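You operate a simulated robot arm through the tools that you are given. There is no shell and no other tool. Be economical: measure what you need, move in short steps, check, and stop when the job is done.

Carry out the task below with a simulated robot arm. There is one attempt and no reset: what you move stays moved.

Task
Wind the blue ribbon onto the white spool, then put that spool in the orange tray.
Fine: spool in the yellow dish, small guide lever over to it, brake off to wind all of it, brake back on; the blue spool stays.
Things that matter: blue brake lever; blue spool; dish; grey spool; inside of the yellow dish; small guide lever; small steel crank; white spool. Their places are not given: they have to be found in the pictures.

Only the result counts: the job must be done as asked and must still hold three seconds after the hand-in. Knocking over, shifting, dropping, spilling or breaking anything else fails it.

Robot
A 7-joint arm with a two-finger parallel gripper, fixed in place. Base frame: the origin is at the foot of the arm, x ahead of it, y to its left, z up; the work surface is at about z = 0.74. Lengths are in m, angles in degrees, forces in N, time in s.
With the tool pointing down near the work surface it reaches from about 0.3 to 0.68 m from the base axis. Its first joint turns from -66.0 to 66.0 degrees. Payload 1.57 kg.
The TCP is the grasp point between the finger pads, 0.03 m short of the fingertips. In the tool frame z runs along the fingers and y along their closing line. Largest opening 0.11 m; finger width 0.024, thickness 0.012; the body of the gripper, 0.048 by 0.112 m, starts 0.078 m behind the TCP.
Orientation is that of the tool frame in the base frame, as a unit quaternion [w, x, y, z]. With the fingers straight down and closing along the base's y, the tool's x points along the base's -x, its y along +y and its z along -z.

Tools
- The arm moves only by the tool jog_arm. Its arguments are lists of equal length, an entry for each row: "angular": the turn, a rotation vector about the base's x, y, z in degrees, a list of three; "delta_pos": the shift along the base's x, y, z in m, a list of three; "hand": the opening, from 0 (shut) to 1 (fully open). In form: {"angular": [[wx, wy, wz], ...], "delta_pos": [[x, y, z], ...], "hand": [hand, ...]}. A call has 1 to 20 rows; each row shifts and turns the commanded pose from where the row before left it. Rows are played at 5 a second. More than 0.05 m and 8.6 degrees between two rows, or a gripper value outside its range, and nothing of the call is played. Where a pose cannot be reached the arm comes as near as it can. A force on the tool above 40 N (or 10 N above the force at the start of the call, whichever is more), or a blocked arm, ends the call early, and 0.2 s more pass. Each finger travels about 0.108 m/s and halts on what it meets, pressing with about 34 N; the grip force reading is that of the motor and also rises with nothing between the fingers. The clock runs only during rows and for 0.2 s after the last one: add rows that do not move to give the fingers time. The reply holds the time, the measured pose of the TCP, the force on the tool along the base axes, the opening and the grip force, in the units named above and with some noise, with the torque about the TCP (base axes, N m) and any sound that the robot's microphone picked up.
- Cameras (640 x 400 px; columns grow to the right, rows downward): "scene" is fixed at [0.1599, -0.3937, 1.3904]; the picture's right is [0.81, -0.58, 0.00], its down [-0.40, -0.56, -0.72] and it looks along [0.42, 0.59, -0.69] (base axes); focal length 318 px, centre (320, 200). "wrist" rides on the gripper at [0.07, 0.016, -0.141] in the tool frame; the picture's right is [-0.23, 0.97, 0.00], its down [-0.86, -0.20, -0.48] and it looks along [-0.47, -0.11, 0.88] (tool axes); focal length 222 px, centre (320, 200).
- capture(camera): a new picture of that camera. No time passes.
- probe_pixels(camera, pixels): for up to 12 pixels [column, row] of the newest picture of that camera ("zoom" is the newest enlarged one), the place [x, y, z] in the base frame of the surface seen there, good to about 0.003 m. No time passes.
- zoom(camera, box): a new picture of the part [left, top, right, bottom] of that camera's present view, enlarged. No time passes.
- sign_off(): hands the job in; it is judged then, once.

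Work in short steps. Measure before you move; look again where a grasp or a placing could have gone wrong, and mend it. You have 80 turns and 54 pictures in all, those below and enlarged ones among them. Open the gripper and draw the arm clear of the work before you hand the job in, unless the task says otherwise; then end with one line.

The tools are called after ">>>" as name(argument=value, ...) on one line, values as JSON. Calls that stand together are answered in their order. jog_arm: Moves the arm, as the interface text tells. Its arguments: {"type":"object","properties":{"angular":{"type":"array","items":{"type":"array","items":{"type":"number"}}},"delta_pos":{"type":"array","items":{"type":"array","items":{"type":"number"}}},"hand":{"type":"array","items":{"type":"number"}}},"required":["angular","delta_pos","hand"]} The other tools are called the same way: capture (camera) takes a picture; probe_pixels (camera, pixels) gives the place of the surface under pixels of a picture; zoom (camera, box) takes an enlarged picture of a part of a camera's view; sign_off () hands the job in.

At the start:

```text
clock: 0.0
tool_pos: [0.3863, 0.0739, 1.1317]
ee_rot: [0.0, 0.0, 1.0, 0.0]
force: [0.3, 0.1, -0.3]
torque: [0.01, -0.01, 0.03]
finger_gap: 0.1097
gripper_force: 0.1
```

scene: 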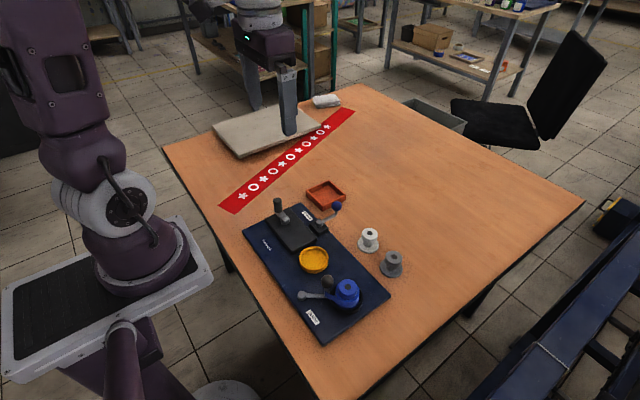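
wrist: 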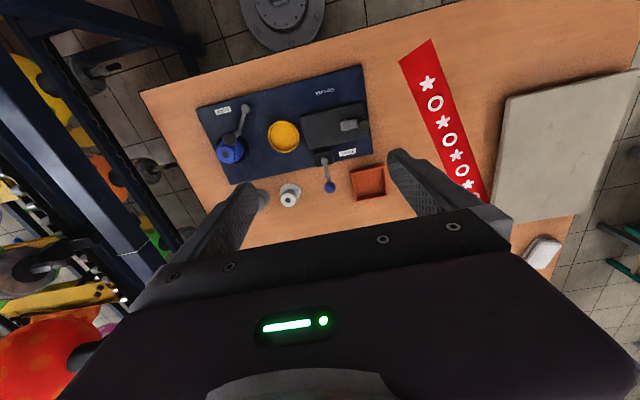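

I see the board with the yellow dish (scene ~314,260), blue spool (347,292), levers, and white/grey spools at (369,240) and (391,263). I zoom in to identify the parts.

>>> zoom(camera="scene", box=[230, 170, 420, 345])

>>> zoom(camera="wrist", box=[190, 60, 400, 215])

```text
2.29 times, centred on (325, 258) of scene
```

zoom: 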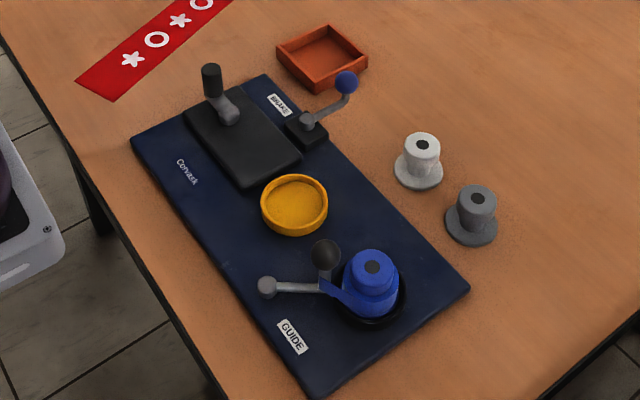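

```text
2.58 times, centred on (295, 138) of wrist
```

zoom: 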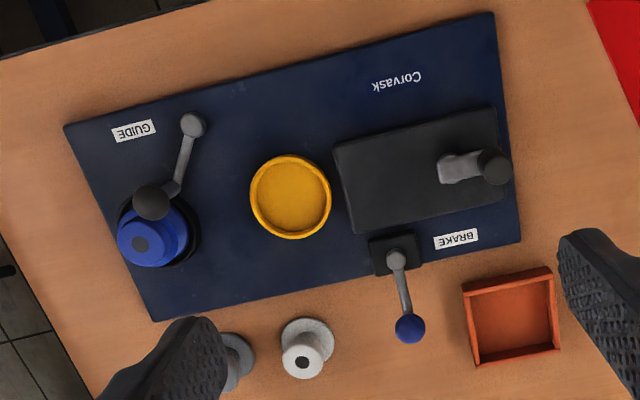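

The parts are clear now; I probe their places in the wrist zoom.

>>> probe_pixels(camera="zoom", pixels=[[302, 350], [310, 325], [290, 195], [290, 158], [193, 125], [152, 202], [396, 260], [410, 328], [450, 168], [494, 167], [512, 322], [140, 244]])

>>> probe_pixels(camera="scene", pixels=[[369, 233], [369, 241], [368, 250], [391, 257], [314, 259], [347, 287], [327, 279], [309, 291], [321, 225], [337, 205], [279, 205], [325, 198]])

```text
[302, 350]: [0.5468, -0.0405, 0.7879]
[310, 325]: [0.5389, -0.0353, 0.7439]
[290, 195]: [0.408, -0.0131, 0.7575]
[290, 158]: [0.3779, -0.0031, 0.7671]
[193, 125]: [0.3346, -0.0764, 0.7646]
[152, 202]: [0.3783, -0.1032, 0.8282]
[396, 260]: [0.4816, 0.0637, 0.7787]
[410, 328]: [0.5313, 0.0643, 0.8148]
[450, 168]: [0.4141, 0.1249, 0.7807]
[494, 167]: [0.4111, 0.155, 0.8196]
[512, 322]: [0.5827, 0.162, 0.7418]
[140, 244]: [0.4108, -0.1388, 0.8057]
```

```text
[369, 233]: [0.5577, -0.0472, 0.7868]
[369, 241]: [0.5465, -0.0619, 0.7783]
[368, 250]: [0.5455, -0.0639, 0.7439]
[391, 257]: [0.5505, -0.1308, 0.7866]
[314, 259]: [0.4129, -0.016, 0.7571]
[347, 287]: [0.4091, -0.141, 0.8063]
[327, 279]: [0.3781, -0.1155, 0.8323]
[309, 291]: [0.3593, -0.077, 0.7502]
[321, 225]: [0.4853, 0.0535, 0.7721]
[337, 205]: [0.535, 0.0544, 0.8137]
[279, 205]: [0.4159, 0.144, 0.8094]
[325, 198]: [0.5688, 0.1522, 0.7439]
```

White spool hub is near (0.556, -0.047), top 0.787, with the grey spool about 0.08 m to its side. I move above it and look again.

>>> jog_arm(angular=[[0, 0, 0], [0, 0, 0], [0, 0, 0], [0, 0, 0], [0, 0, 0], [0, 0, 0], [0, 0, 0], [0, 0, 0], [0, 0, 0]], delta_pos=[[0.02125, -0.0151, -0.029], [0.02125, -0.0151, -0.029], [0.02125, -0.0151, -0.029], [0.02125, -0.0151, -0.029], [0.02125, -0.0151, -0.029], [0.02125, -0.0151, -0.029], [0.02125, -0.0151, -0.029], [0.02125, -0.0151, -0.029], [0, 0, 0]], hand=[0.55, 0.55, 0.55, 0.55, 0.55, 0.55, 0.55, 0.55, 0.55])

>>> capture(camera="wrist")

>>> zoom(camera="scene", box=[230, 170, 420, 345])

```text
clock: 2.0
tool_pos: [0.5565, -0.0469, 0.9019]
ee_rot: [0.0, 0.0, 1.0, 0.0]
force: [0.5, 0.4, 0.7]
torque: [-0.01, 0.03, 0.02]
finger_gap: 0.0605
gripper_force: 0.0
```

```text
49 pictures are left
```

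wrist: 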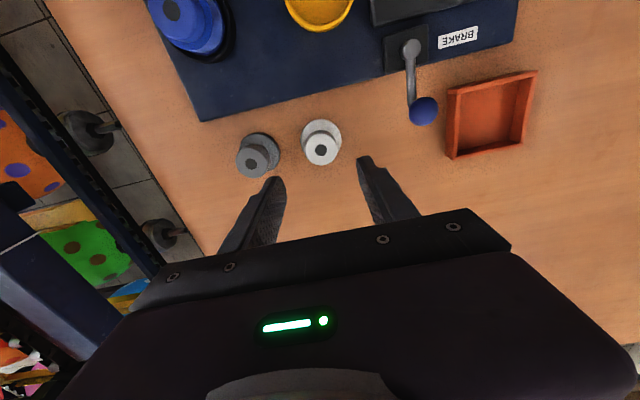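

```text
2.29 times, centred on (325, 258) of scene
```

zoom: 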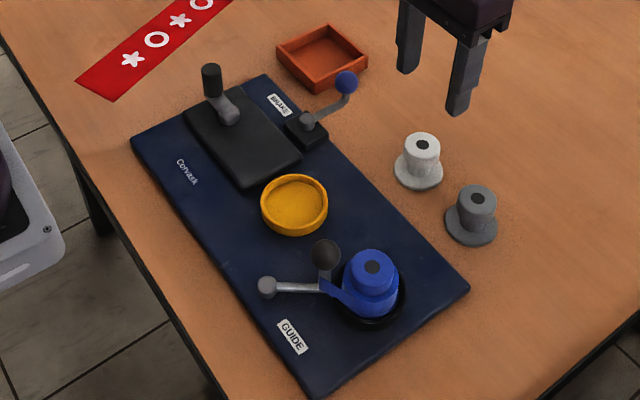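

White hub top is at wrist (320,149). I probe its edges plus the tray and brake from here.

>>> probe_pixels(camera="wrist", pixels=[[308, 149], [332, 149], [320, 161], [320, 139], [304, 138], [340, 133], [256, 160], [411, 46], [423, 110], [411, 75], [452, 153], [530, 77]])

>>> probe_pixels(camera="wrist", pixels=[[490, 115], [457, 92], [520, 138], [460, 145], [525, 85], [400, 60], [412, 47], [412, 98], [435, 110], [423, 122], [320, 125], [250, 140]])

```text
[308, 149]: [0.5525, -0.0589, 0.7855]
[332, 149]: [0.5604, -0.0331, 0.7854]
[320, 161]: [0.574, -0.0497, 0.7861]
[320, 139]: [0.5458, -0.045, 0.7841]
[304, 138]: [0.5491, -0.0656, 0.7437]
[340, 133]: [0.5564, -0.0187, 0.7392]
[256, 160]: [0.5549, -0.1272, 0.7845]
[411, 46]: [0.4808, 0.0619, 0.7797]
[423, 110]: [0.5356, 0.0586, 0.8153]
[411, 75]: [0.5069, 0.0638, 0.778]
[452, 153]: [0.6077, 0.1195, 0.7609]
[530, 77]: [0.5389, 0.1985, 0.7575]
```

```text
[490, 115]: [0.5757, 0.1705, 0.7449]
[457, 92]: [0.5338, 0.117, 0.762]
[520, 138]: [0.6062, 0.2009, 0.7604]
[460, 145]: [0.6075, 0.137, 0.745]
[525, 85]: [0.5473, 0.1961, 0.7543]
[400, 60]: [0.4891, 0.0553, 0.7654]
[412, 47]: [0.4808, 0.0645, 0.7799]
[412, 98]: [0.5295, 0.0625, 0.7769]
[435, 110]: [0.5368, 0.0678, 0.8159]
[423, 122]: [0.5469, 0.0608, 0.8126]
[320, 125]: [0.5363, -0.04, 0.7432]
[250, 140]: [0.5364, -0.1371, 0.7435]
```

White hub centre is about (0.559, -0.047). I descend onto the hub and close.

>>> jog_arm(angular=[[0, 0, 0], [0, 0, 0], [0, 0, 0], [0, 0, 0], [0, 0, 0], [0, 0, 0], [0, 0, 0], [0, 0, 0]], delta_pos=[[0.0025, 0, -0.03], [0, 0, -0.03], [0, 0, -0.03], [0, 0, -0.03], [0, 0, 0], [0, 0, 0], [0, 0, 0], [0, 0, 0]], hand=[0.55, 0.55, 0.55, 0.55, 0.55, 0.1, 0.1, 0.1])

```text
clock: 3.8
tool_pos: [0.5581, -0.0462, 0.7794]
ee_rot: [0.0, 0.001, 1.0, 0.0]
force: [-0.3, 0.1, 0.4]
torque: [-0.01, 0.03, 0.0]
finger_gap: 0.0385
gripper_force: 34.2
```

Gripped at gap 0.0385, wider than the hub top suggested; I lift slightly and look.

>>> jog_arm(angular=[[0, 0, 0], [0, 0, 0], [0, 0, 0]], delta_pos=[[0, 0, 0.02], [0, 0, 0.03], [0, 0, 0.03]], hand=[0.1, 0.1, 0.1])

>>> zoom(camera="scene", box=[230, 170, 420, 345])

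```text
clock: 4.6
tool_pos: [0.557, -0.0434, 0.8601]
ee_rot: [0.0, 0.0, 1.0, 0.0]
force: [-0.1, -0.3, -0.1]
torque: [0.0, 0.01, 0.0]
finger_gap: 0.0385
gripper_force: 33.8
```

```text
2.29 times, centred on (325, 258) of scene
```

zoom: 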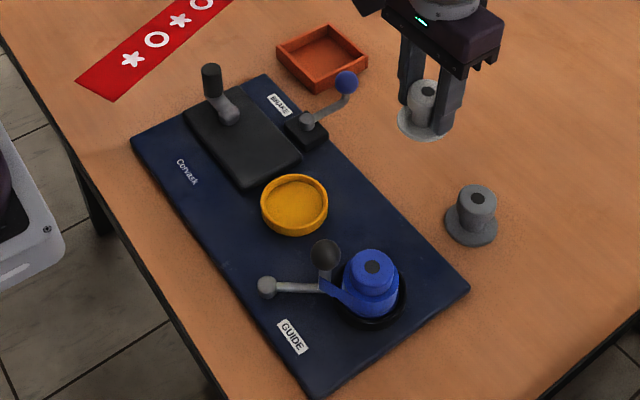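

Spool held cleanly. Now I probe the dish's rim and floor precisely.

>>> probe_pixels(camera="zoom", pixels=[[264, 202], [325, 202], [294, 177], [294, 226], [272, 185], [317, 185], [272, 218], [317, 218], [294, 205], [280, 205], [310, 205], [294, 195]])

```text
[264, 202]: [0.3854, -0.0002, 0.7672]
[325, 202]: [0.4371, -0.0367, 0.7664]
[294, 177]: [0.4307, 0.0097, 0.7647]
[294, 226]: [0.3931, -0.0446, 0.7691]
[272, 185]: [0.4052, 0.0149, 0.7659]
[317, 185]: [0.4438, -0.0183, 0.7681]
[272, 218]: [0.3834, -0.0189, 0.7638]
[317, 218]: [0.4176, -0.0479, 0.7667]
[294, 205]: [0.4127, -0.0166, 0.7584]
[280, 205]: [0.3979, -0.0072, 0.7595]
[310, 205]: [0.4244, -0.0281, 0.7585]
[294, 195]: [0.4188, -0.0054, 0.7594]
```

Dish centre about (0.412, -0.0175), floor 0.758. I carry the spool over it, at a safe height.

>>> jog_arm(angular=[[0, 0, 0], [0, 0, 0], [0, 0, 0], [0, 0, 0], [0, 0, 0], [0, 0, 0]], delta_pos=[[0, 0, 0.02], [-0.0365, 0.0072, 0], [-0.0365, 0.0072, 0], [-0.0365, 0.0072, 0], [-0.0365, 0.0072, 0], [0, 0, 0]], hand=[0.1, 0.1, 0.1, 0.1, 0.1, 0.1])

>>> zoom(camera="scene", box=[230, 170, 420, 345])

```text
clock: 6.0
tool_pos: [0.4125, -0.0161, 0.8799]
ee_rot: [0.0, 0.0, 1.0, 0.0]
force: [1.0, 0.1, -0.8]
torque: [0.01, 0.01, -0.01]
finger_gap: 0.0388
gripper_force: 34.2
```

```text
2.29 times, centred on (325, 258) of scene
```

zoom: 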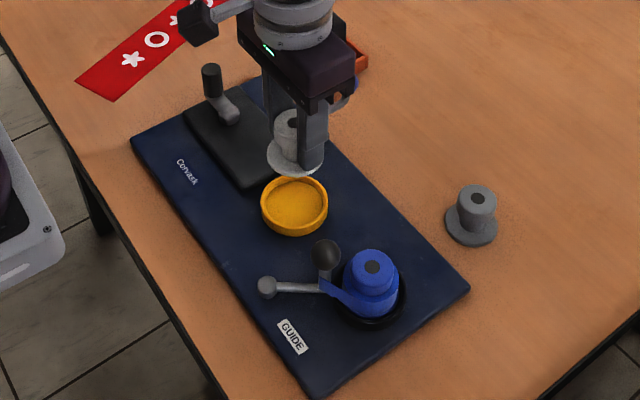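

I check the flange's position with probes on its visible edges.

>>> probe_pixels(camera="zoom", pixels=[[269, 158], [321, 158], [295, 174], [280, 168], [312, 170], [289, 120], [280, 150]])

```text
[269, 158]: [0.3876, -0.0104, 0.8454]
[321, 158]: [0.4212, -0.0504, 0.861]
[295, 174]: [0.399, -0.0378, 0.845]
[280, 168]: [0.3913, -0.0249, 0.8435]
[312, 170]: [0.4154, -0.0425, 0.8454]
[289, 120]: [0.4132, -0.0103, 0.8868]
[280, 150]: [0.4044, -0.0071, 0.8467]
```

Flange centre fits (0.413, -0.017), right over the dish. I lower it and release.

>>> jog_arm(angular=[[0, 0, 0], [0, 0, 0], [0, 0, 0], [0, 0, 0], [0, 0, 0], [0, 0, 0], [0, 0, 0]], delta_pos=[[0, 0, -0.03], [0, 0, -0.025], [0, 0, -0.01], [0, 0, -0.008], [0, 0, -0.004], [0, 0, -0.003], [0, 0, 0]], hand=[0.1, 0.1, 0.1, 0.1, 0.1, 0.1, 0.1])

>>> zoom(camera="scene", box=[250, 200, 380, 320])

```text
clock: 7.3
tool_pos: [0.4132, -0.0164, 0.8025]
ee_rot: [0.0, 0.0, 1.0, 0.0]
force: [-3.1, 3.0, 16.0]
torque: [-0.27, -0.15, -0.03]
finger_gap: 0.0386
gripper_force: 34.0
stopped in row 6: the force on the tool passed its limit at 48 N (the readings are from after the stop); the commanded pose is now the measured one
```

```text
3.33 times, centred on (315, 260) of scene
```

zoom: 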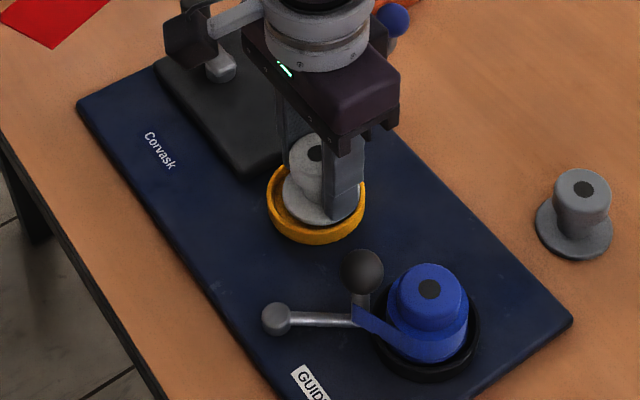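

It touches the rim at the image-right side (torque says offset +x, -y). I lift, shift (-0.004, +0.004), and lower again.

>>> jog_arm(angular=[[0, 0, 0], [0, 0, 0], [0, 0, 0], [0, 0, 0], [0, 0, 0]], delta_pos=[[0, 0, 0.006], [-0.004, 0.004, 0], [0, 0, -0.006], [0, 0, -0.003], [0, 0, -0.002]], hand=[0.1, 0.1, 0.1, 0.1, 0.1])

>>> zoom(camera="scene", box=[280, 220, 350, 285])

```text
clock: 8.6
tool_pos: [0.4091, -0.0127, 0.7972]
ee_rot: [0.0, 0.001, 1.0, 0.0]
force: [-2.1, -0.1, 10.5]
torque: [0.37, 0.11, -0.01]
finger_gap: 0.0387
gripper_force: 33.8
stopped in row 5: the force on the tool passed its limit at 44 N (the readings are from after the stop); the commanded pose is now the measured one
```

```text
6.15 times, centred on (315, 252) of scene
```

zoom: 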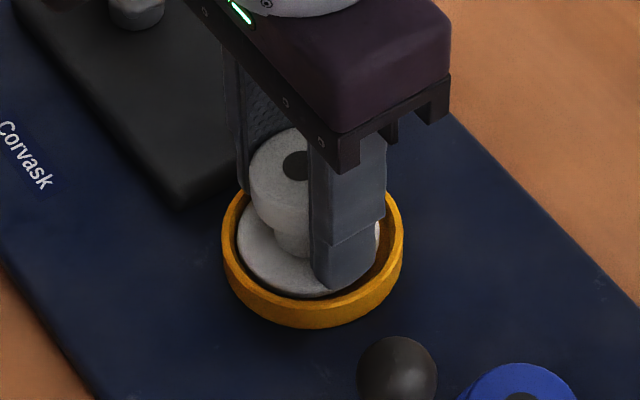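

Seated at about the floor; the fingertip may be touching the rim. I lift 2 mm, re-centre slightly, open slowly and rise.

>>> jog_arm(angular=[[0, 0, 0], [0, 0, 0], [0, 0, 0], [0, 0, 0], [0, 0, 0], [0, 0, 0], [0, 0, 0]], delta_pos=[[0, 0, 0.002], [0.001, -0.002, 0], [0, 0, 0], [0, 0, 0], [0, 0, 0.03], [0, 0, 0.04], [0, 0, 0.04]], hand=[0.1, 0.1, 0.42, 0.46, 0.46, 0.46, 0.46])

>>> zoom(camera="scene", box=[250, 200, 380, 320])

```text
clock: 10.2
tool_pos: [0.4105, -0.0157, 0.9105]
ee_rot: [0.0, 0.0, 1.0, -0.001]
force: [0.7, -0.6, 0.3]
torque: [-0.02, -0.01, 0.0]
finger_gap: 0.0507
gripper_force: 0.2
```

```text
3.33 times, centred on (315, 260) of scene
```

zoom: 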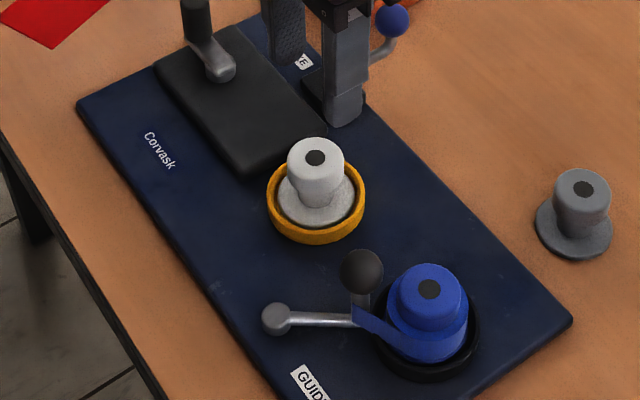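

White spool sits flat in the dish. Now I probe the guide lever (knob at zoom (362,271), pivot (276,318)), the crank and brake.

>>> probe_pixels(camera="zoom", pixels=[[362, 255], [345, 270], [380, 270], [362, 288], [276, 312], [276, 325], [320, 320], [361, 302], [220, 65], [200, 15], [205, 42], [316, 158]])

>>> capture(camera="wrist")

```text
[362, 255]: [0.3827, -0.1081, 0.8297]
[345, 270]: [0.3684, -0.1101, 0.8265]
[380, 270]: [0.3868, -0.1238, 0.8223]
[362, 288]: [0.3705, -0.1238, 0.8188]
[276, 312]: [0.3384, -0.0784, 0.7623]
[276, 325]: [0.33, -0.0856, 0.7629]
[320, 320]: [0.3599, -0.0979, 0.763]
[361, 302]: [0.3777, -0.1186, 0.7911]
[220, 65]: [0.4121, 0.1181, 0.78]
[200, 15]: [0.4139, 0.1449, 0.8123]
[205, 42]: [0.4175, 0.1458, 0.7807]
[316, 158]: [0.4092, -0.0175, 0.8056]
```

```text
42 pictures are left
```

wrist: 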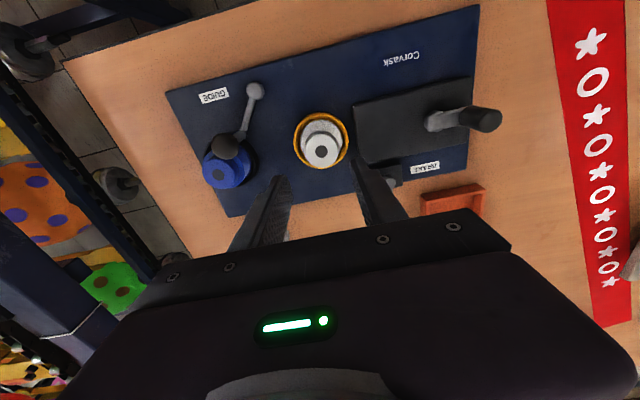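

I probe knob and pivot from the wrist view too.

>>> probe_pixels(camera="wrist", pixels=[[228, 146], [219, 147], [237, 147], [228, 156], [228, 138], [254, 90], [244, 122], [222, 172], [433, 122], [485, 119], [455, 118], [320, 152]])

```text
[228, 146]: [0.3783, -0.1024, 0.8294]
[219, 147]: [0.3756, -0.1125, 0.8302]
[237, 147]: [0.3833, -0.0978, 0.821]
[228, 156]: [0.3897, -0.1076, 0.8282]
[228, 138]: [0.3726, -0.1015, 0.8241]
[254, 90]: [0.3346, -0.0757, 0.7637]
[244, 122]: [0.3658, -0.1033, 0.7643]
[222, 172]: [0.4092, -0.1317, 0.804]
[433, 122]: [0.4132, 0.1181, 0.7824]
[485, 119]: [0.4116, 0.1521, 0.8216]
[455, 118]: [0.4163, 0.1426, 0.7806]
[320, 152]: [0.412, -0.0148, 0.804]
```

Guide knob is a ball about (0.380, -0.111, 0.818), pivot (0.334, -0.078). I move above it, descend to z 0.842 (tips above the spool tops), and grip.

>>> jog_arm(angular=[[0, 0, 0], [0, 0, 0], [0, 0, 0], [0, 0, 0], [0, 0, 0], [0, 0, 0], [0, 0, 0], [0, 0, 0]], delta_pos=[[-0.01, -0.0318, 0], [-0.01, -0.0318, 0], [-0.01, -0.0318, 0], [0, 0, -0.035], [0, 0, -0.033], [0, 0, 0], [0, 0, 0], [0, 0, 0]], hand=[0.46, 0.46, 0.46, 0.46, 0.46, 0.46, 0.1, 0.1])

>>> zoom(camera="scene", box=[250, 200, 380, 320])

```text
clock: 12.0
tool_pos: [0.3798, -0.1108, 0.8426]
ee_rot: [0.001, -0.001, 1.0, 0.0]
force: [1.4, -3.7, 0.4]
torque: [-0.08, -0.33, 0.06]
finger_gap: 0.027
gripper_force: 33.9
```

```text
3.33 times, centred on (315, 260) of scene
```

zoom: 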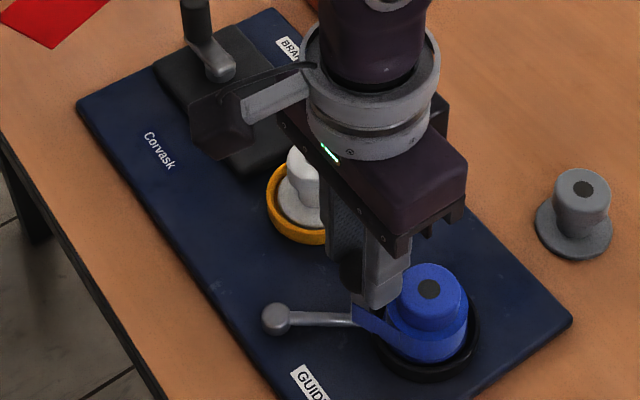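

Knob held (gap 0.027). I swing it along its arc toward the dish, first part.

>>> jog_arm(angular=[[0, 0, 0], [0, 0, 0], [0, 0, 0], [0, 0, 0]], delta_pos=[[0.0072, 0.0136, 0], [0.0032, 0.0145, 0], [-0.0007, 0.0147, 0], [0, 0, 0]], hand=[0.1, 0.1, 0.1, 0.1])

```text
clock: 13.0
tool_pos: [0.3889, -0.0668, 0.8414]
ee_rot: [0.001, 0.0, 1.0, 0.0]
force: [3.3, -5.7, 6.2]
torque: [-0.18, -0.07, 0.34]
finger_gap: 0.0269
gripper_force: 34.0
```

Going well with low force; I continue the arc toward the dish direction.

>>> jog_arm(angular=[[0, 0, 0], [0, 0, 0], [0, 0, 0]], delta_pos=[[-0.0044, 0.0141, 0], [-0.0067, 0.0109, 0], [0, 0, 0]], hand=[0.1, 0.1, 0.1])

>>> zoom(camera="scene", box=[250, 200, 380, 320])

```text
clock: 13.8
tool_pos: [0.3783, -0.0438, 0.8409]
ee_rot: [0.0, 0.001, 1.0, 0.0]
force: [3.2, -10.2, 9.2]
torque: [-0.23, -0.06, 0.11]
finger_gap: 0.0269
gripper_force: 34.2
```

```text
3.33 times, centred on (315, 260) of scene
```

zoom: 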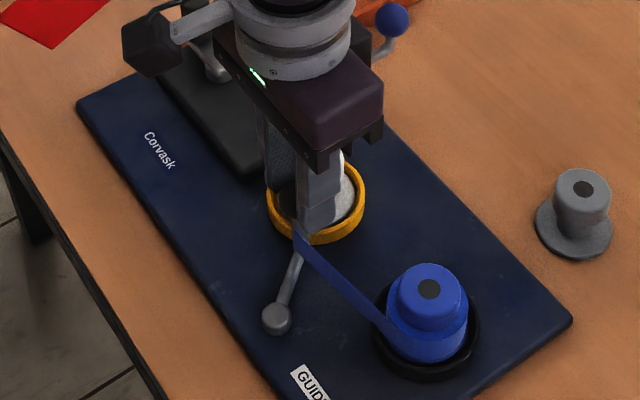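

The lever is at the dish with the ribbon across. I nudge a little further to feel for the stop.

>>> jog_arm(angular=[[0, 0, 0], [0, 0, 0]], delta_pos=[[-0.0024, 0.0028, 0], [0, 0, 0]], hand=[0.1, 0.1])

```text
clock: 14.4
tool_pos: [0.377, -0.0418, 0.8405]
ee_rot: [0.0, 0.001, 1.0, 0.0]
force: [9.4, -27.6, -0.2]
torque: [-0.48, -0.48, -0.01]
finger_gap: 0.027
gripper_force: 33.7
```

Force jumped to 28 N: at the stop. I open and rise, then look.

>>> jog_arm(angular=[[0, 0, 0], [0, 0, 0], [0, 0, 0], [0, 0, 0], [0, 0, 0]], delta_pos=[[0.0024, -0.0028, 0], [0, 0, 0], [0, 0, 0], [0, 0, 0.03], [0, 0, 0.04]], hand=[0.1, 0.42, 0.42, 0.42, 0.42])

>>> zoom(camera="scene", box=[250, 180, 380, 320])

```text
clock: 15.6
tool_pos: [0.3767, -0.0418, 0.913]
ee_rot: [-0.001, 0.0, 1.0, 0.0]
force: [-0.7, -0.3, -0.1]
torque: [-0.02, 0.0, 0.03]
finger_gap: 0.0463
gripper_force: 0.0
```

```text
2.86 times, centred on (315, 250) of scene
```

zoom: 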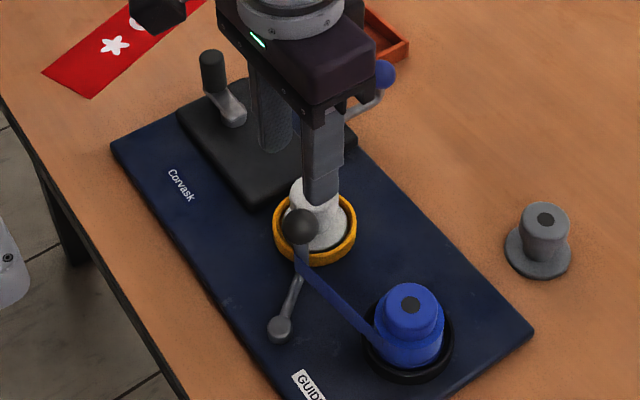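

Guide is over by the dish and stays. Now the brake: ball about (0.538, 0.062, 0.805), pivot (0.481, 0.063); I go above and look before gripping.

>>> jog_arm(angular=[[0, 0, 0], [0, 0, 0], [0, 0, 0], [0, 0, 0], [0, 0, 0], [0, 0, 0]], delta_pos=[[0.0323, 0.0208, 0], [0.0323, 0.0208, 0], [0.0323, 0.0208, 0], [0.0323, 0.0208, 0], [0.0323, 0.0208, 0], [0, 0, 0]], hand=[0.55, 0.55, 0.55, 0.55, 0.55, 0.55])

>>> capture(camera="wrist")

```text
clock: 17.0
tool_pos: [0.5395, 0.0595, 0.9139]
ee_rot: [0.001, 0.0, 1.0, 0.0]
force: [0.4, -0.5, 0.0]
torque: [-0.02, -0.01, 0.0]
finger_gap: 0.0604
gripper_force: 0.1
```

```text
38 pictures are left
```

wrist: 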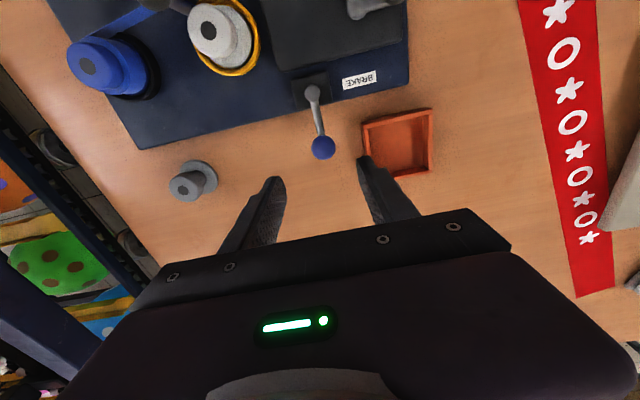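

Ball at wrist (323,147), pivot (312,95); I probe them.

>>> probe_pixels(camera="wrist", pixels=[[323, 147], [315, 147], [331, 147], [323, 155], [323, 140], [312, 93], [317, 115], [320, 130]])

```text
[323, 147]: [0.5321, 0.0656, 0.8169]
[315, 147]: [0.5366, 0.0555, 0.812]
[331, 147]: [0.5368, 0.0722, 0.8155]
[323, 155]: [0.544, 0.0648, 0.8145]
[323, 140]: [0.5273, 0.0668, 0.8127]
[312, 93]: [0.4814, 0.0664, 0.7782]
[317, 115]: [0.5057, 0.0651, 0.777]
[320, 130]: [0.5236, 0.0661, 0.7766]
```

Ball centre about (0.537, 0.0635, 0.805). I descend and grip it.

>>> jog_arm(angular=[[0, 0, 0], [0, 0, 0], [0, 0, 0], [0, 0, 0], [0, 0, 0], [0, 0, 0]], delta_pos=[[-0.001, 0.002, -0.03], [0, 0, -0.03], [0, 0, -0.025], [0, 0, 0], [0, 0, 0], [0, 0, 0]], hand=[0.55, 0.55, 0.55, 0.1, 0.1, 0.1])

>>> jog_arm(angular=[[0, 0, 0], [0, 0, 0]], delta_pos=[[0, -0.003, 0], [0, 0, 0]], hand=[0.1, 0.1])

>>> jog_arm(angular=[[0, 0, 0], [0, 0, 0]], delta_pos=[[0, 0.006, 0], [0, 0, 0]], hand=[0.1, 0.1])

```text
clock: 18.4
tool_pos: [0.5385, 0.0643, 0.8272]
ee_rot: [0.001, 0.0, 1.0, 0.0]
force: [1.0, 1.4, -0.8]
torque: [0.01, -0.14, 0.01]
finger_gap: 0.027
gripper_force: 34.1
```

```text
clock: 19.0
tool_pos: [0.5389, 0.0602, 0.8264]
ee_rot: [0.001, 0.0, 1.0, -0.001]
force: [3.2, 8.2, -0.3]
torque: [0.18, -0.05, -0.37]
finger_gap: 0.0267
gripper_force: 34.1
```

```text
clock: 19.6
tool_pos: [0.5381, 0.0639, 0.8269]
ee_rot: [0.0, 0.001, 1.0, 0.0]
force: [3.6, -16.3, 4.7]
torque: [-0.46, -0.01, 0.4]
finger_gap: 0.0269
gripper_force: 34.1
```

It is stopped toward +y and free toward -y, so off is the -y side. I swing it along the arc.

>>> jog_arm(angular=[[0, 0, 0], [0, 0, 0], [0, 0, 0], [0, 0, 0]], delta_pos=[[-0.0025, -0.0165, 0], [-0.0056, -0.0135, 0], [-0.009, -0.0116, 0], [0, 0, 0]], hand=[0.1, 0.1, 0.1, 0.1])

```text
clock: 20.6
tool_pos: [0.5213, 0.0267, 0.8253]
ee_rot: [-0.001, 0.001, 1.0, 0.0]
force: [0.1, 6.5, 0.4]
torque: [0.23, -0.24, -0.29]
finger_gap: 0.0271
gripper_force: 33.9
```

>>> jog_arm(angular=[[0, 0, 0], [0, 0, 0], [0, 0, 0]], delta_pos=[[-0.006, -0.005, 0], [-0.006, -0.0042, 0], [0, 0, 0]], hand=[0.1, 0.1, 0.1])

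>>> zoom(camera="scene", box=[250, 180, 380, 320])

```text
clock: 21.4
tool_pos: [0.5123, 0.0153, 0.8284]
ee_rot: [0.003, 0.0, 1.0, 0.0]
force: [18.1, 7.2, 16.4]
torque: [0.18, -0.44, 0.0]
finger_gap: 0.027
gripper_force: 33.8
```

```text
2.86 times, centred on (315, 250) of scene
```

zoom: 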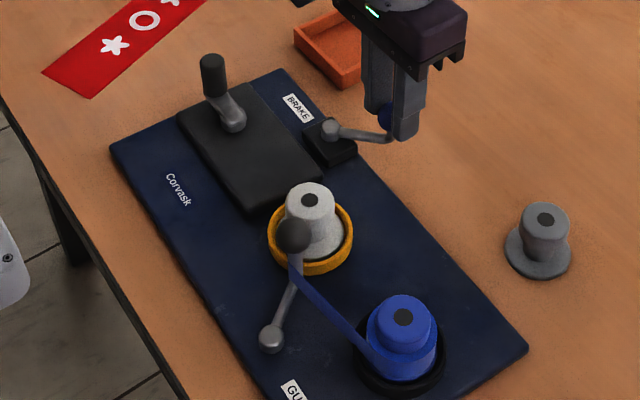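

The board's right corner seems to have moved in the picture (about (533,330) before, (527,348) now). I probe to measure that before doing anything more.

>>> probe_pixels(camera="zoom", pixels=[[311, 200], [270, 335], [235, 120], [332, 127], [404, 317], [525, 347], [112, 146], [280, 70], [545, 218], [213, 60]])

>>> capture(camera="scene")

```text
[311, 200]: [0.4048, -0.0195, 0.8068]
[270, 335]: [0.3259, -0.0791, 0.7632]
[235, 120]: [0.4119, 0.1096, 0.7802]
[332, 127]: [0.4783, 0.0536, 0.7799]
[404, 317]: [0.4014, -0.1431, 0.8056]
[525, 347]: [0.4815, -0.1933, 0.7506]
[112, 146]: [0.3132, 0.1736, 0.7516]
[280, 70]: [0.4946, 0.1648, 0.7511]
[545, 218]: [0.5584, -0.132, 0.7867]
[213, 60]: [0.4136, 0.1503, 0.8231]
```

```text
36 pictures are left
```

scene: 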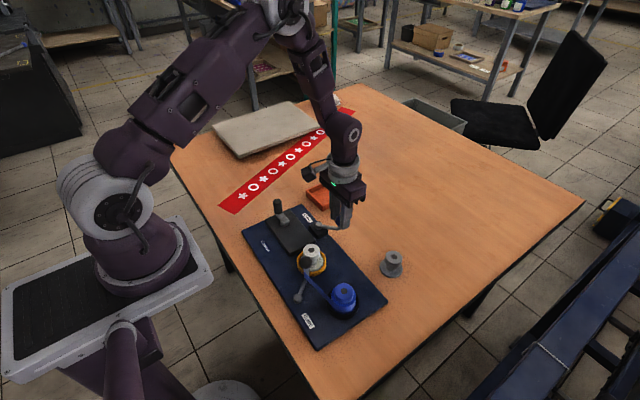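

The board shifted about 8 mm at the blue end while pressing the brake stop. I relieve the force, release, and rise, then will use gentler motions.

>>> jog_arm(angular=[[0, 0, 0], [0, 0, 0], [0, 0, 0], [0, 0, 0], [0, 0, 0]], delta_pos=[[0.002, 0.0005, 0], [0, 0, 0], [0, 0, 0], [0, 0, 0.04], [0, 0, 0.045]], hand=[0.1, 0.45, 0.45, 0.45, 0.45])

>>> zoom(camera="scene", box=[240, 190, 400, 360])

>>> capture(camera="wrist")

```text
clock: 22.6
tool_pos: [0.5094, 0.0179, 0.9126]
ee_rot: [-0.001, 0.0, 1.0, 0.0]
force: [-0.1, 0.3, -0.4]
torque: [-0.01, 0.03, -0.01]
finger_gap: 0.0494
gripper_force: 0.1
```

```text
2.35 times, centred on (320, 275) of scene
```

zoom: 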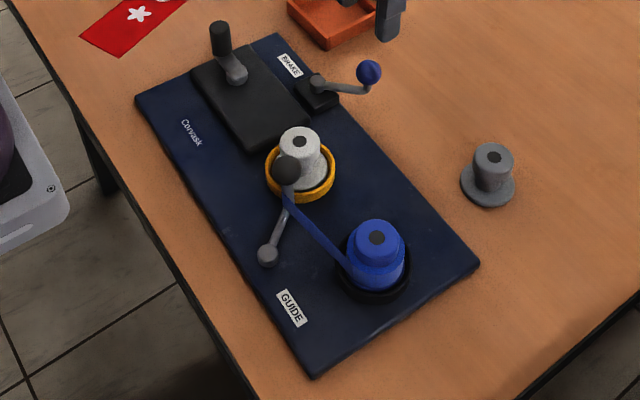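

```text
34 pictures are left
```

wrist: 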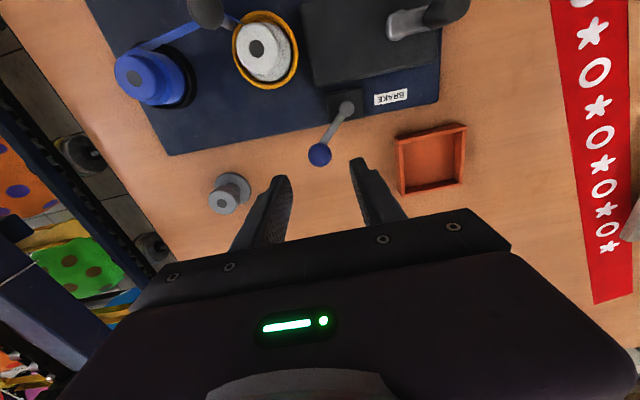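

I probe the brake, crank and board corners in the wrist view and zoom.

>>> probe_pixels(camera="wrist", pixels=[[320, 154], [347, 107], [335, 130], [257, 48], [145, 65]])

>>> probe_pixels(camera="zoom", pixels=[[238, 75], [219, 24], [219, 35], [227, 66], [219, 52], [317, 78], [369, 62], [477, 263], [317, 374], [138, 100], [277, 37], [376, 237]])

```text
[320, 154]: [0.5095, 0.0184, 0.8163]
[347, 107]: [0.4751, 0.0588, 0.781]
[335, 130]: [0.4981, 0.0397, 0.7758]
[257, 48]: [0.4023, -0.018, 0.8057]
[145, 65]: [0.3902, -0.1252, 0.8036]
```

```text
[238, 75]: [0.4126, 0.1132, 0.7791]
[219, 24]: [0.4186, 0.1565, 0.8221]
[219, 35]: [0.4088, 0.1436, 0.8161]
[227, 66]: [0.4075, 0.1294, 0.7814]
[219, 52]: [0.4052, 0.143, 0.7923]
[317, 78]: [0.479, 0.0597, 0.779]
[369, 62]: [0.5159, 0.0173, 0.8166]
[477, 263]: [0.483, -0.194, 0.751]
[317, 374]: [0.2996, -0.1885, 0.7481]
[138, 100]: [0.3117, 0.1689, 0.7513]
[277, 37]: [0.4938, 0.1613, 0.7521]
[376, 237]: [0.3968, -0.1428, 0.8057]
```

Brake is off (pivot (0.478,0.060), arm at -51°). Now I move above the crank handle (about (0.412,0.147)) and look closely.

>>> jog_arm(angular=[[0, 0, 0], [0, 0, 0], [0, 0, 0], [0, 0, 0], [0, 0, 0]], delta_pos=[[-0.0246, 0.0324, 0], [-0.0246, 0.0324, 0], [-0.0246, 0.0324, 0], [-0.0246, 0.0324, 0], [0, 0, 0]], hand=[0.45, 0.45, 0.45, 0.45, 0.45])

>>> capture(camera="wrist")

```text
clock: 23.8
tool_pos: [0.4113, 0.1453, 0.9137]
ee_rot: [0.0, 0.0, 1.0, 0.0]
force: [0.5, -0.9, -0.5]
torque: [0.01, 0.01, 0.03]
finger_gap: 0.0495
gripper_force: 0.1
```

```text
33 pictures are left
```

wrist: 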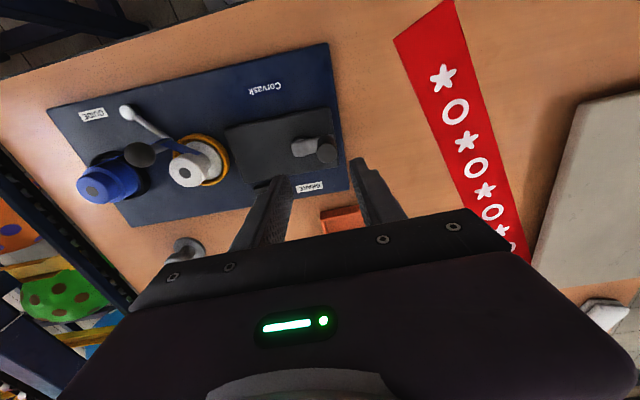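

>>> zoom(camera="wrist", box=[270, 110, 360, 180])

```text
5.71 times, centred on (315, 145) of wrist
```

zoom: 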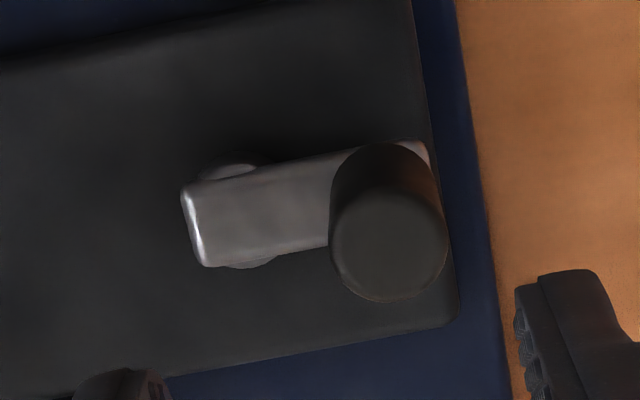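

The crank bar's pivot disc shows at zoom (235,217) and the handle top at (388,246). I probe these.

>>> probe_pixels(camera="zoom", pixels=[[388, 246], [335, 235], [443, 240], [388, 295], [380, 205], [235, 217], [232, 170], [250, 265], [200, 250], [190, 190], [425, 150], [300, 205]])

```text
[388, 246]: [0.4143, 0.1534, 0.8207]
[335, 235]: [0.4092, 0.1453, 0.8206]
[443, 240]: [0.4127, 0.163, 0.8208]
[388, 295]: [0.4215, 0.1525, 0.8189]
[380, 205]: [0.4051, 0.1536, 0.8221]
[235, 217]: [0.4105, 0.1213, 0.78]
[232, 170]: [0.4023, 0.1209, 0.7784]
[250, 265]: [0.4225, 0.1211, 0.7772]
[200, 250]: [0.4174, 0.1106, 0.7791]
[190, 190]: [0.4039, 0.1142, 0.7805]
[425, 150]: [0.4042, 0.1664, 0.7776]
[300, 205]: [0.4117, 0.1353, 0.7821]
```

Handle centre (0.4127, 0.1535), pivot (0.4122, 0.121), radius about 0.0325. I descend and grip the handle.

>>> jog_arm(angular=[[0, 0, 0], [0, 0, 0], [0, 0, 0], [0, 0, 0], [0, 0, 0], [0, 0, 0], [0, 0, 0]], delta_pos=[[0.0006, 0.0064, -0.03], [0, 0, -0.03], [0, 0, -0.0265], [0, 0, 0], [0, 0, 0], [0, 0, 0], [0, 0, 0]], hand=[0.45, 0.45, 0.45, 0.45, 0.1, 0.1, 0.1])

>>> jog_arm(angular=[[0, 0, 0], [0, 0, 0]], delta_pos=[[-0.0056, -0.0005, 0], [0, 0, 0]], hand=[0.1, 0.1])

```text
clock: 25.4
tool_pos: [0.414, 0.1537, 0.824]
ee_rot: [0.0, -0.002, 1.0, 0.001]
force: [-0.2, 17.3, -0.9]
torque: [-0.14, -0.24, -0.03]
finger_gap: 0.0224
gripper_force: 34.4
```

```text
clock: 26.0
tool_pos: [0.4063, 0.1522, 0.8248]
ee_rot: [-0.001, 0.0, 1.0, 0.0]
force: [-3.8, 17.6, 0.7]
torque: [0.83, 0.35, -0.05]
finger_gap: 0.0223
gripper_force: 34.0
```

The crank moves freely toward -x, but a 17 N radial pull in +y says the handle is ~3 mm further out. I correct that.

>>> jog_arm(angular=[[0, 0, 0], [0, 0, 0]], delta_pos=[[0, 0.003, 0], [0, 0, 0]], hand=[0.1, 0.1])

```text
clock: 26.6
tool_pos: [0.4085, 0.1519, 0.8249]
ee_rot: [-0.001, 0.002, 1.0, -0.002]
force: [0.5, -8.7, 1.5]
torque: [0.33, 0.03, -0.03]
finger_gap: 0.0222
gripper_force: 34.8
```

Handle's radial position in my command frame is y≈0.155. I turn a quarter (CCW) with r=0.034 and read the radial force.

>>> jog_arm(angular=[[0, 0, 0], [0, 0, 0], [0, 0, 0], [0, 0, 0], [0, 0, 0], [0, 0, 0]], delta_pos=[[-0.0065, -0.0025, 0], [-0.0103, -0.0059, 0], [-0.0075, -0.0091, 0], [-0.0041, -0.0111, 0], [-0.0005, -0.0059, 0], [0, 0, 0]], hand=[0.1, 0.1, 0.1, 0.1, 0.1, 0.1])

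>>> zoom(camera="scene", box=[240, 190, 400, 360])

```text
clock: 28.0
tool_pos: [0.3796, 0.1201, 0.8252]
ee_rot: [0.001, 0.001, 1.0, 0.001]
force: [14.9, 0.8, 0.6]
torque: [-0.38, -0.62, 0.01]
finger_gap: 0.0222
gripper_force: 33.9
```

```text
2.35 times, centred on (320, 275) of scene
```

zoom: 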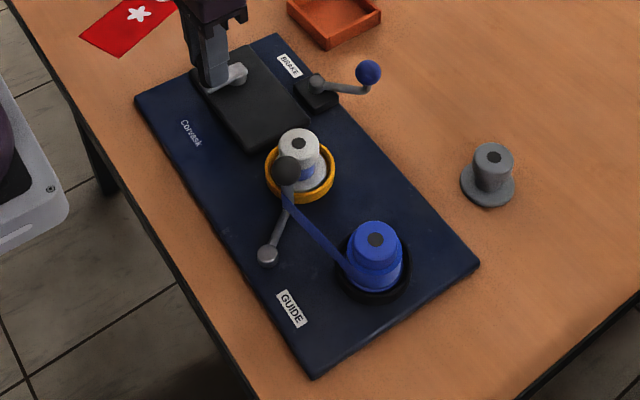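

Blue ribbon shows on the white hub now, and the board hasn't moved. I refine to pivot (0.4125,0.1225), r 0.0325 and turn another half.

>>> jog_arm(angular=[[0, 0, 0], [0, 0, 0], [0, 0, 0], [0, 0, 0], [0, 0, 0], [0, 0, 0]], delta_pos=[[0.0038, -0.0101, 0], [0.00564, -0.00977, 0], [0.00865, -0.00726, 0], [0.01061, -0.00386, 0], [0.00564, -0.0005, 0], [0, 0, 0]], hand=[0.1, 0.1, 0.1, 0.1, 0.1, 0.1])

>>> jog_arm(angular=[[0, 0, 0], [0, 0, 0], [0, 0, 0], [0, 0, 0], [0, 0, 0], [0, 0, 0]], delta_pos=[[0.00564, 0.0005, 0], [0.01061, 0.00386, 0], [0.00865, 0.00726, 0], [0.00564, 0.00977, 0], [0.00196, 0.01112, 0], [0, 0, 0]], hand=[0.1, 0.1, 0.1, 0.1, 0.1, 0.1])

```text
clock: 29.4
tool_pos: [0.413, 0.0889, 0.8247]
ee_rot: [0.001, 0.0, 1.0, 0.001]
force: [-0.2, 9.6, 8.0]
torque: [-0.22, 0.37, -0.01]
finger_gap: 0.0218
gripper_force: 33.9
```

```text
clock: 30.8
tool_pos: [0.4438, 0.1219, 0.8255]
ee_rot: [-0.002, 0.0, 1.0, -0.001]
force: [-19.6, -0.9, 6.4]
torque: [0.41, 0.6, 0.01]
finger_gap: 0.0223
gripper_force: 34.0
```

Refined fit: pivot (0.4114,0.1230), r 0.0317. I do a full turn with these.

>>> jog_arm(angular=[[0, 0, 0], [0, 0, 0], [0, 0, 0], [0, 0, 0], [0, 0, 0], [0, 0, 0], [0, 0, 0], [0, 0, 0], [0, 0, 0], [0, 0, 0], [0, 0, 0], [0, 0, 0], [0, 0, 0], [0, 0, 0], [0, 0, 0], [0, 0, 0], [0, 0, 0], [0, 0, 0]], delta_pos=[[-0.0038, 0.0113, 0], [-0.0055, 0.00953, 0], [-0.00844, 0.00708, 0], [-0.01035, 0.00377, 0], [-0.011, 0, 0], [-0.01035, -0.00377, 0], [-0.00844, -0.00708, 0], [-0.0055, -0.00953, 0], [-0.00191, -0.01085, 0], [0.00191, -0.01085, 0], [0.0055, -0.00953, 0], [0.00844, -0.00708, 0], [0.01035, -0.00377, 0], [0.011, 0, 0], [0.01035, 0.00377, 0], [0.00844, 0.00708, 0], [0.0055, 0.00953, 0], [0.00191, 0.01085, 0]], hand=[0.1, 0.1, 0.1, 0.1, 0.1, 0.1, 0.1, 0.1, 0.1, 0.1, 0.1, 0.1, 0.1, 0.1, 0.1, 0.1, 0.1, 0.1])

>>> zoom(camera="scene", box=[240, 190, 400, 360])

```text
clock: 34.6
tool_pos: [0.445, 0.1231, 0.8251]
ee_rot: [0.0, -0.001, 1.0, 0.001]
force: [7.2, -0.1, 24.2]
torque: [-0.11, 0.01, 0.01]
finger_gap: 0.022
gripper_force: 34.1
```

```text
2.35 times, centred on (320, 275) of scene
```

zoom: 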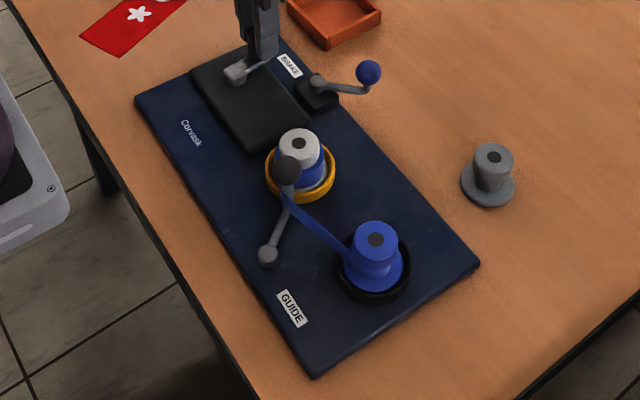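

Winding works: white hub fills, board still. Vertical force 24 N, so I ease up 2 mm and do another full turn.

>>> jog_arm(angular=[[0, 0, 0], [0, 0, 0], [0, 0, 0], [0, 0, 0], [0, 0, 0], [0, 0, 0], [0, 0, 0], [0, 0, 0], [0, 0, 0], [0, 0, 0], [0, 0, 0], [0, 0, 0], [0, 0, 0], [0, 0, 0], [0, 0, 0], [0, 0, 0], [0, 0, 0], [0, 0, 0]], delta_pos=[[-0.0019, 0.01085, 0.002], [-0.0055, 0.00953, 0], [-0.00844, 0.00708, 0], [-0.01035, 0.00377, 0], [-0.011, 0, 0], [-0.01035, -0.00377, 0], [-0.00844, -0.00708, 0], [-0.0055, -0.00953, 0], [-0.00191, -0.01085, 0], [0.00191, -0.01085, 0], [0.0055, -0.00953, 0], [0.00844, -0.00708, 0], [0.01035, -0.00377, 0], [0.011, 0, 0], [0.01035, 0.00377, 0], [0.00844, 0.00708, 0], [0.0055, 0.00953, 0], [0.00191, 0.01085, 0]], hand=[0.1, 0.1, 0.1, 0.1, 0.1, 0.1, 0.1, 0.1, 0.1, 0.1, 0.1, 0.1, 0.1, 0.1, 0.1, 0.1, 0.1, 0.1])

>>> zoom(camera="scene", box=[240, 190, 400, 360])

```text
clock: 38.4
tool_pos: [0.4438, 0.122, 0.8281]
ee_rot: [0.0, -0.001, 1.0, 0.001]
force: [7.3, 0.8, 0.2]
torque: [0.01, -0.85, -0.03]
finger_gap: 0.022
gripper_force: 33.8
```

```text
2.35 times, centred on (320, 275) of scene
```

zoom: 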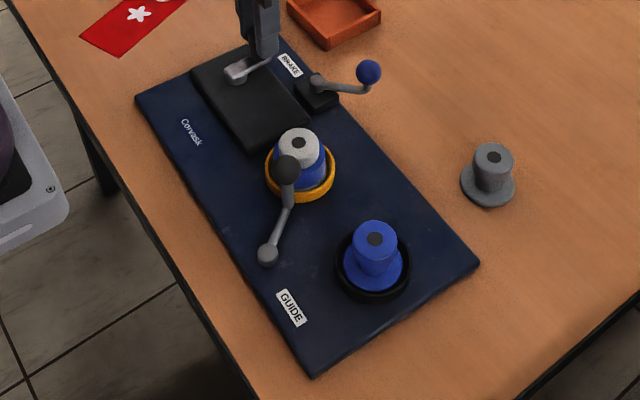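

The ribbon has left the blue spool and path. I zoom in to see whether a tail remains.

>>> zoom(camera="scene", box=[290, 230, 355, 320])

```text
4.44 times, centred on (322, 275) of scene
```

zoom: 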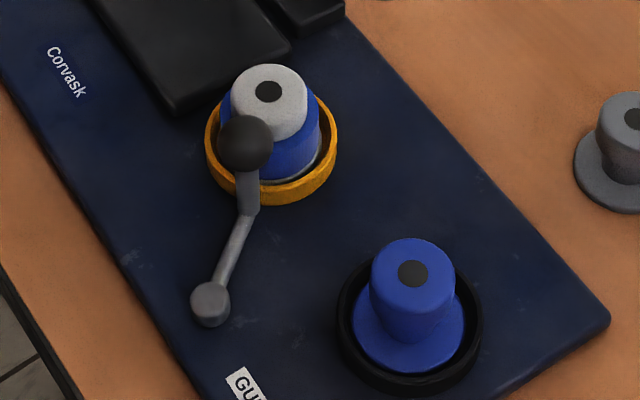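

Looks fully wound. I add a gentle half turn for certainty, then release the crank and rise.

>>> jog_arm(angular=[[0, 0, 0], [0, 0, 0], [0, 0, 0], [0, 0, 0], [0, 0, 0], [0, 0, 0], [0, 0, 0], [0, 0, 0], [0, 0, 0], [0, 0, 0], [0, 0, 0], [0, 0, 0], [0, 0, 0], [0, 0, 0]], delta_pos=[[-0.0014, 0.01085, 0], [-0.0055, 0.00953, 0], [-0.00844, 0.00708, 0], [-0.01035, 0.00377, 0], [-0.011, 0, 0], [-0.01035, -0.00377, 0], [-0.00844, -0.00708, 0], [-0.0055, -0.00953, 0], [-0.0014, -0.01085, 0], [0, 0, 0], [0, 0, 0], [0, 0, 0], [0, 0, 0.04], [0, 0, 0.045]], hand=[0.1, 0.1, 0.1, 0.1, 0.1, 0.1, 0.1, 0.1, 0.1, 0.1, 0.4, 0.4, 0.4, 0.4])

>>> zoom(camera="scene", box=[240, 190, 400, 360])

```text
clock: 41.4
tool_pos: [0.3821, 0.1219, 0.9144]
ee_rot: [0.0, 0.0, 1.0, 0.0]
force: [0.1, 0.3, 0.9]
torque: [-0.02, -0.01, 0.03]
finger_gap: 0.0438
gripper_force: 0.1
```

```text
2.35 times, centred on (320, 275) of scene
```

zoom: 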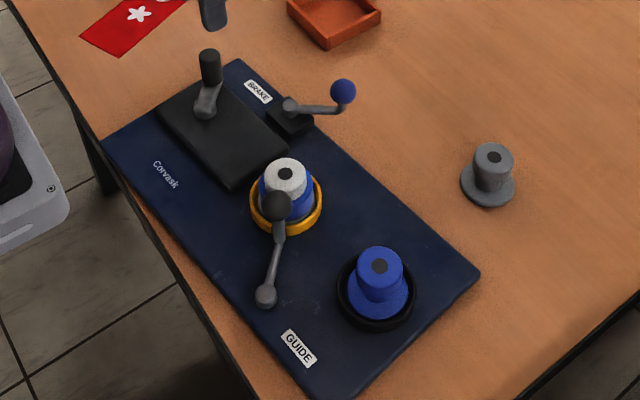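

The crank hit its end stop (ribbon done) and my half turn dragged the board: left corner moved from (138,100) to (103,140). I measure everything anew so I can finish and then put the board back.

>>> probe_pixels(camera="zoom", pixels=[[104, 140], [238, 61], [478, 273], [345, 398], [287, 170], [380, 262], [265, 292], [277, 200], [290, 103], [343, 88], [210, 53], [207, 110]])

>>> capture(camera="wrist")

```text
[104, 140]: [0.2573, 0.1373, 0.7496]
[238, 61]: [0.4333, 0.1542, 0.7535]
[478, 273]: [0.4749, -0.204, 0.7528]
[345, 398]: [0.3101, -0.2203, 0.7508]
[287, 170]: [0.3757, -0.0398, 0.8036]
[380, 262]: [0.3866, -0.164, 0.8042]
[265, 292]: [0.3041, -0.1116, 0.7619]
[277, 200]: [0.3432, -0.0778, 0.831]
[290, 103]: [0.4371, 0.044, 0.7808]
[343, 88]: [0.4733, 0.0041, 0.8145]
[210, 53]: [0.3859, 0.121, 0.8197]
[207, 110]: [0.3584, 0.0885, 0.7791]
```

```text
26 pictures are left
```

wrist: 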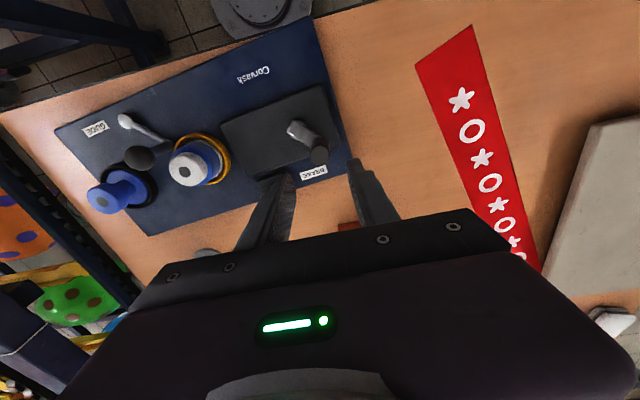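

Board is now yawed about +6° and displaced. I go above the brake ball (about (0.476,0.007)) and measure it.

>>> jog_arm(angular=[[0, 0, 0], [0, 0, 0], [0, 0, 0], [0, 0, 0], [0, 0, 0]], delta_pos=[[0.0238, -0.0288, 0], [0.0238, -0.0288, 0], [0.0238, -0.0288, 0], [0.0238, -0.0288, 0], [0, 0, 0]], hand=[0.55, 0.55, 0.55, 0.55, 0.55])

>>> capture(camera="wrist")

```text
clock: 42.6
tool_pos: [0.4781, 0.0064, 0.9128]
ee_rot: [0.0, 0.0, 1.0, 0.0]
force: [0.1, 0.5, 0.9]
torque: [-0.02, 0.0, -0.01]
finger_gap: 0.0605
gripper_force: 0.1
```

```text
25 pictures are left
```

wrist: 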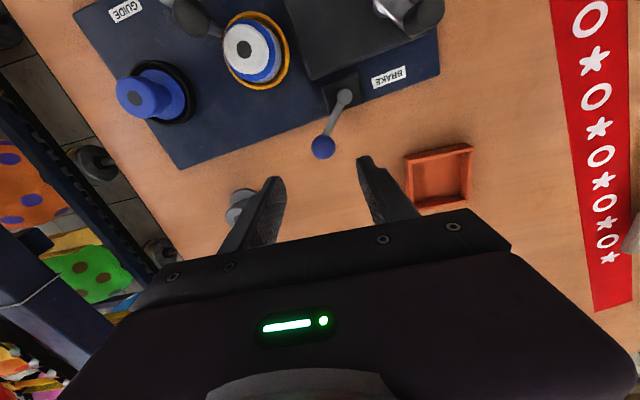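

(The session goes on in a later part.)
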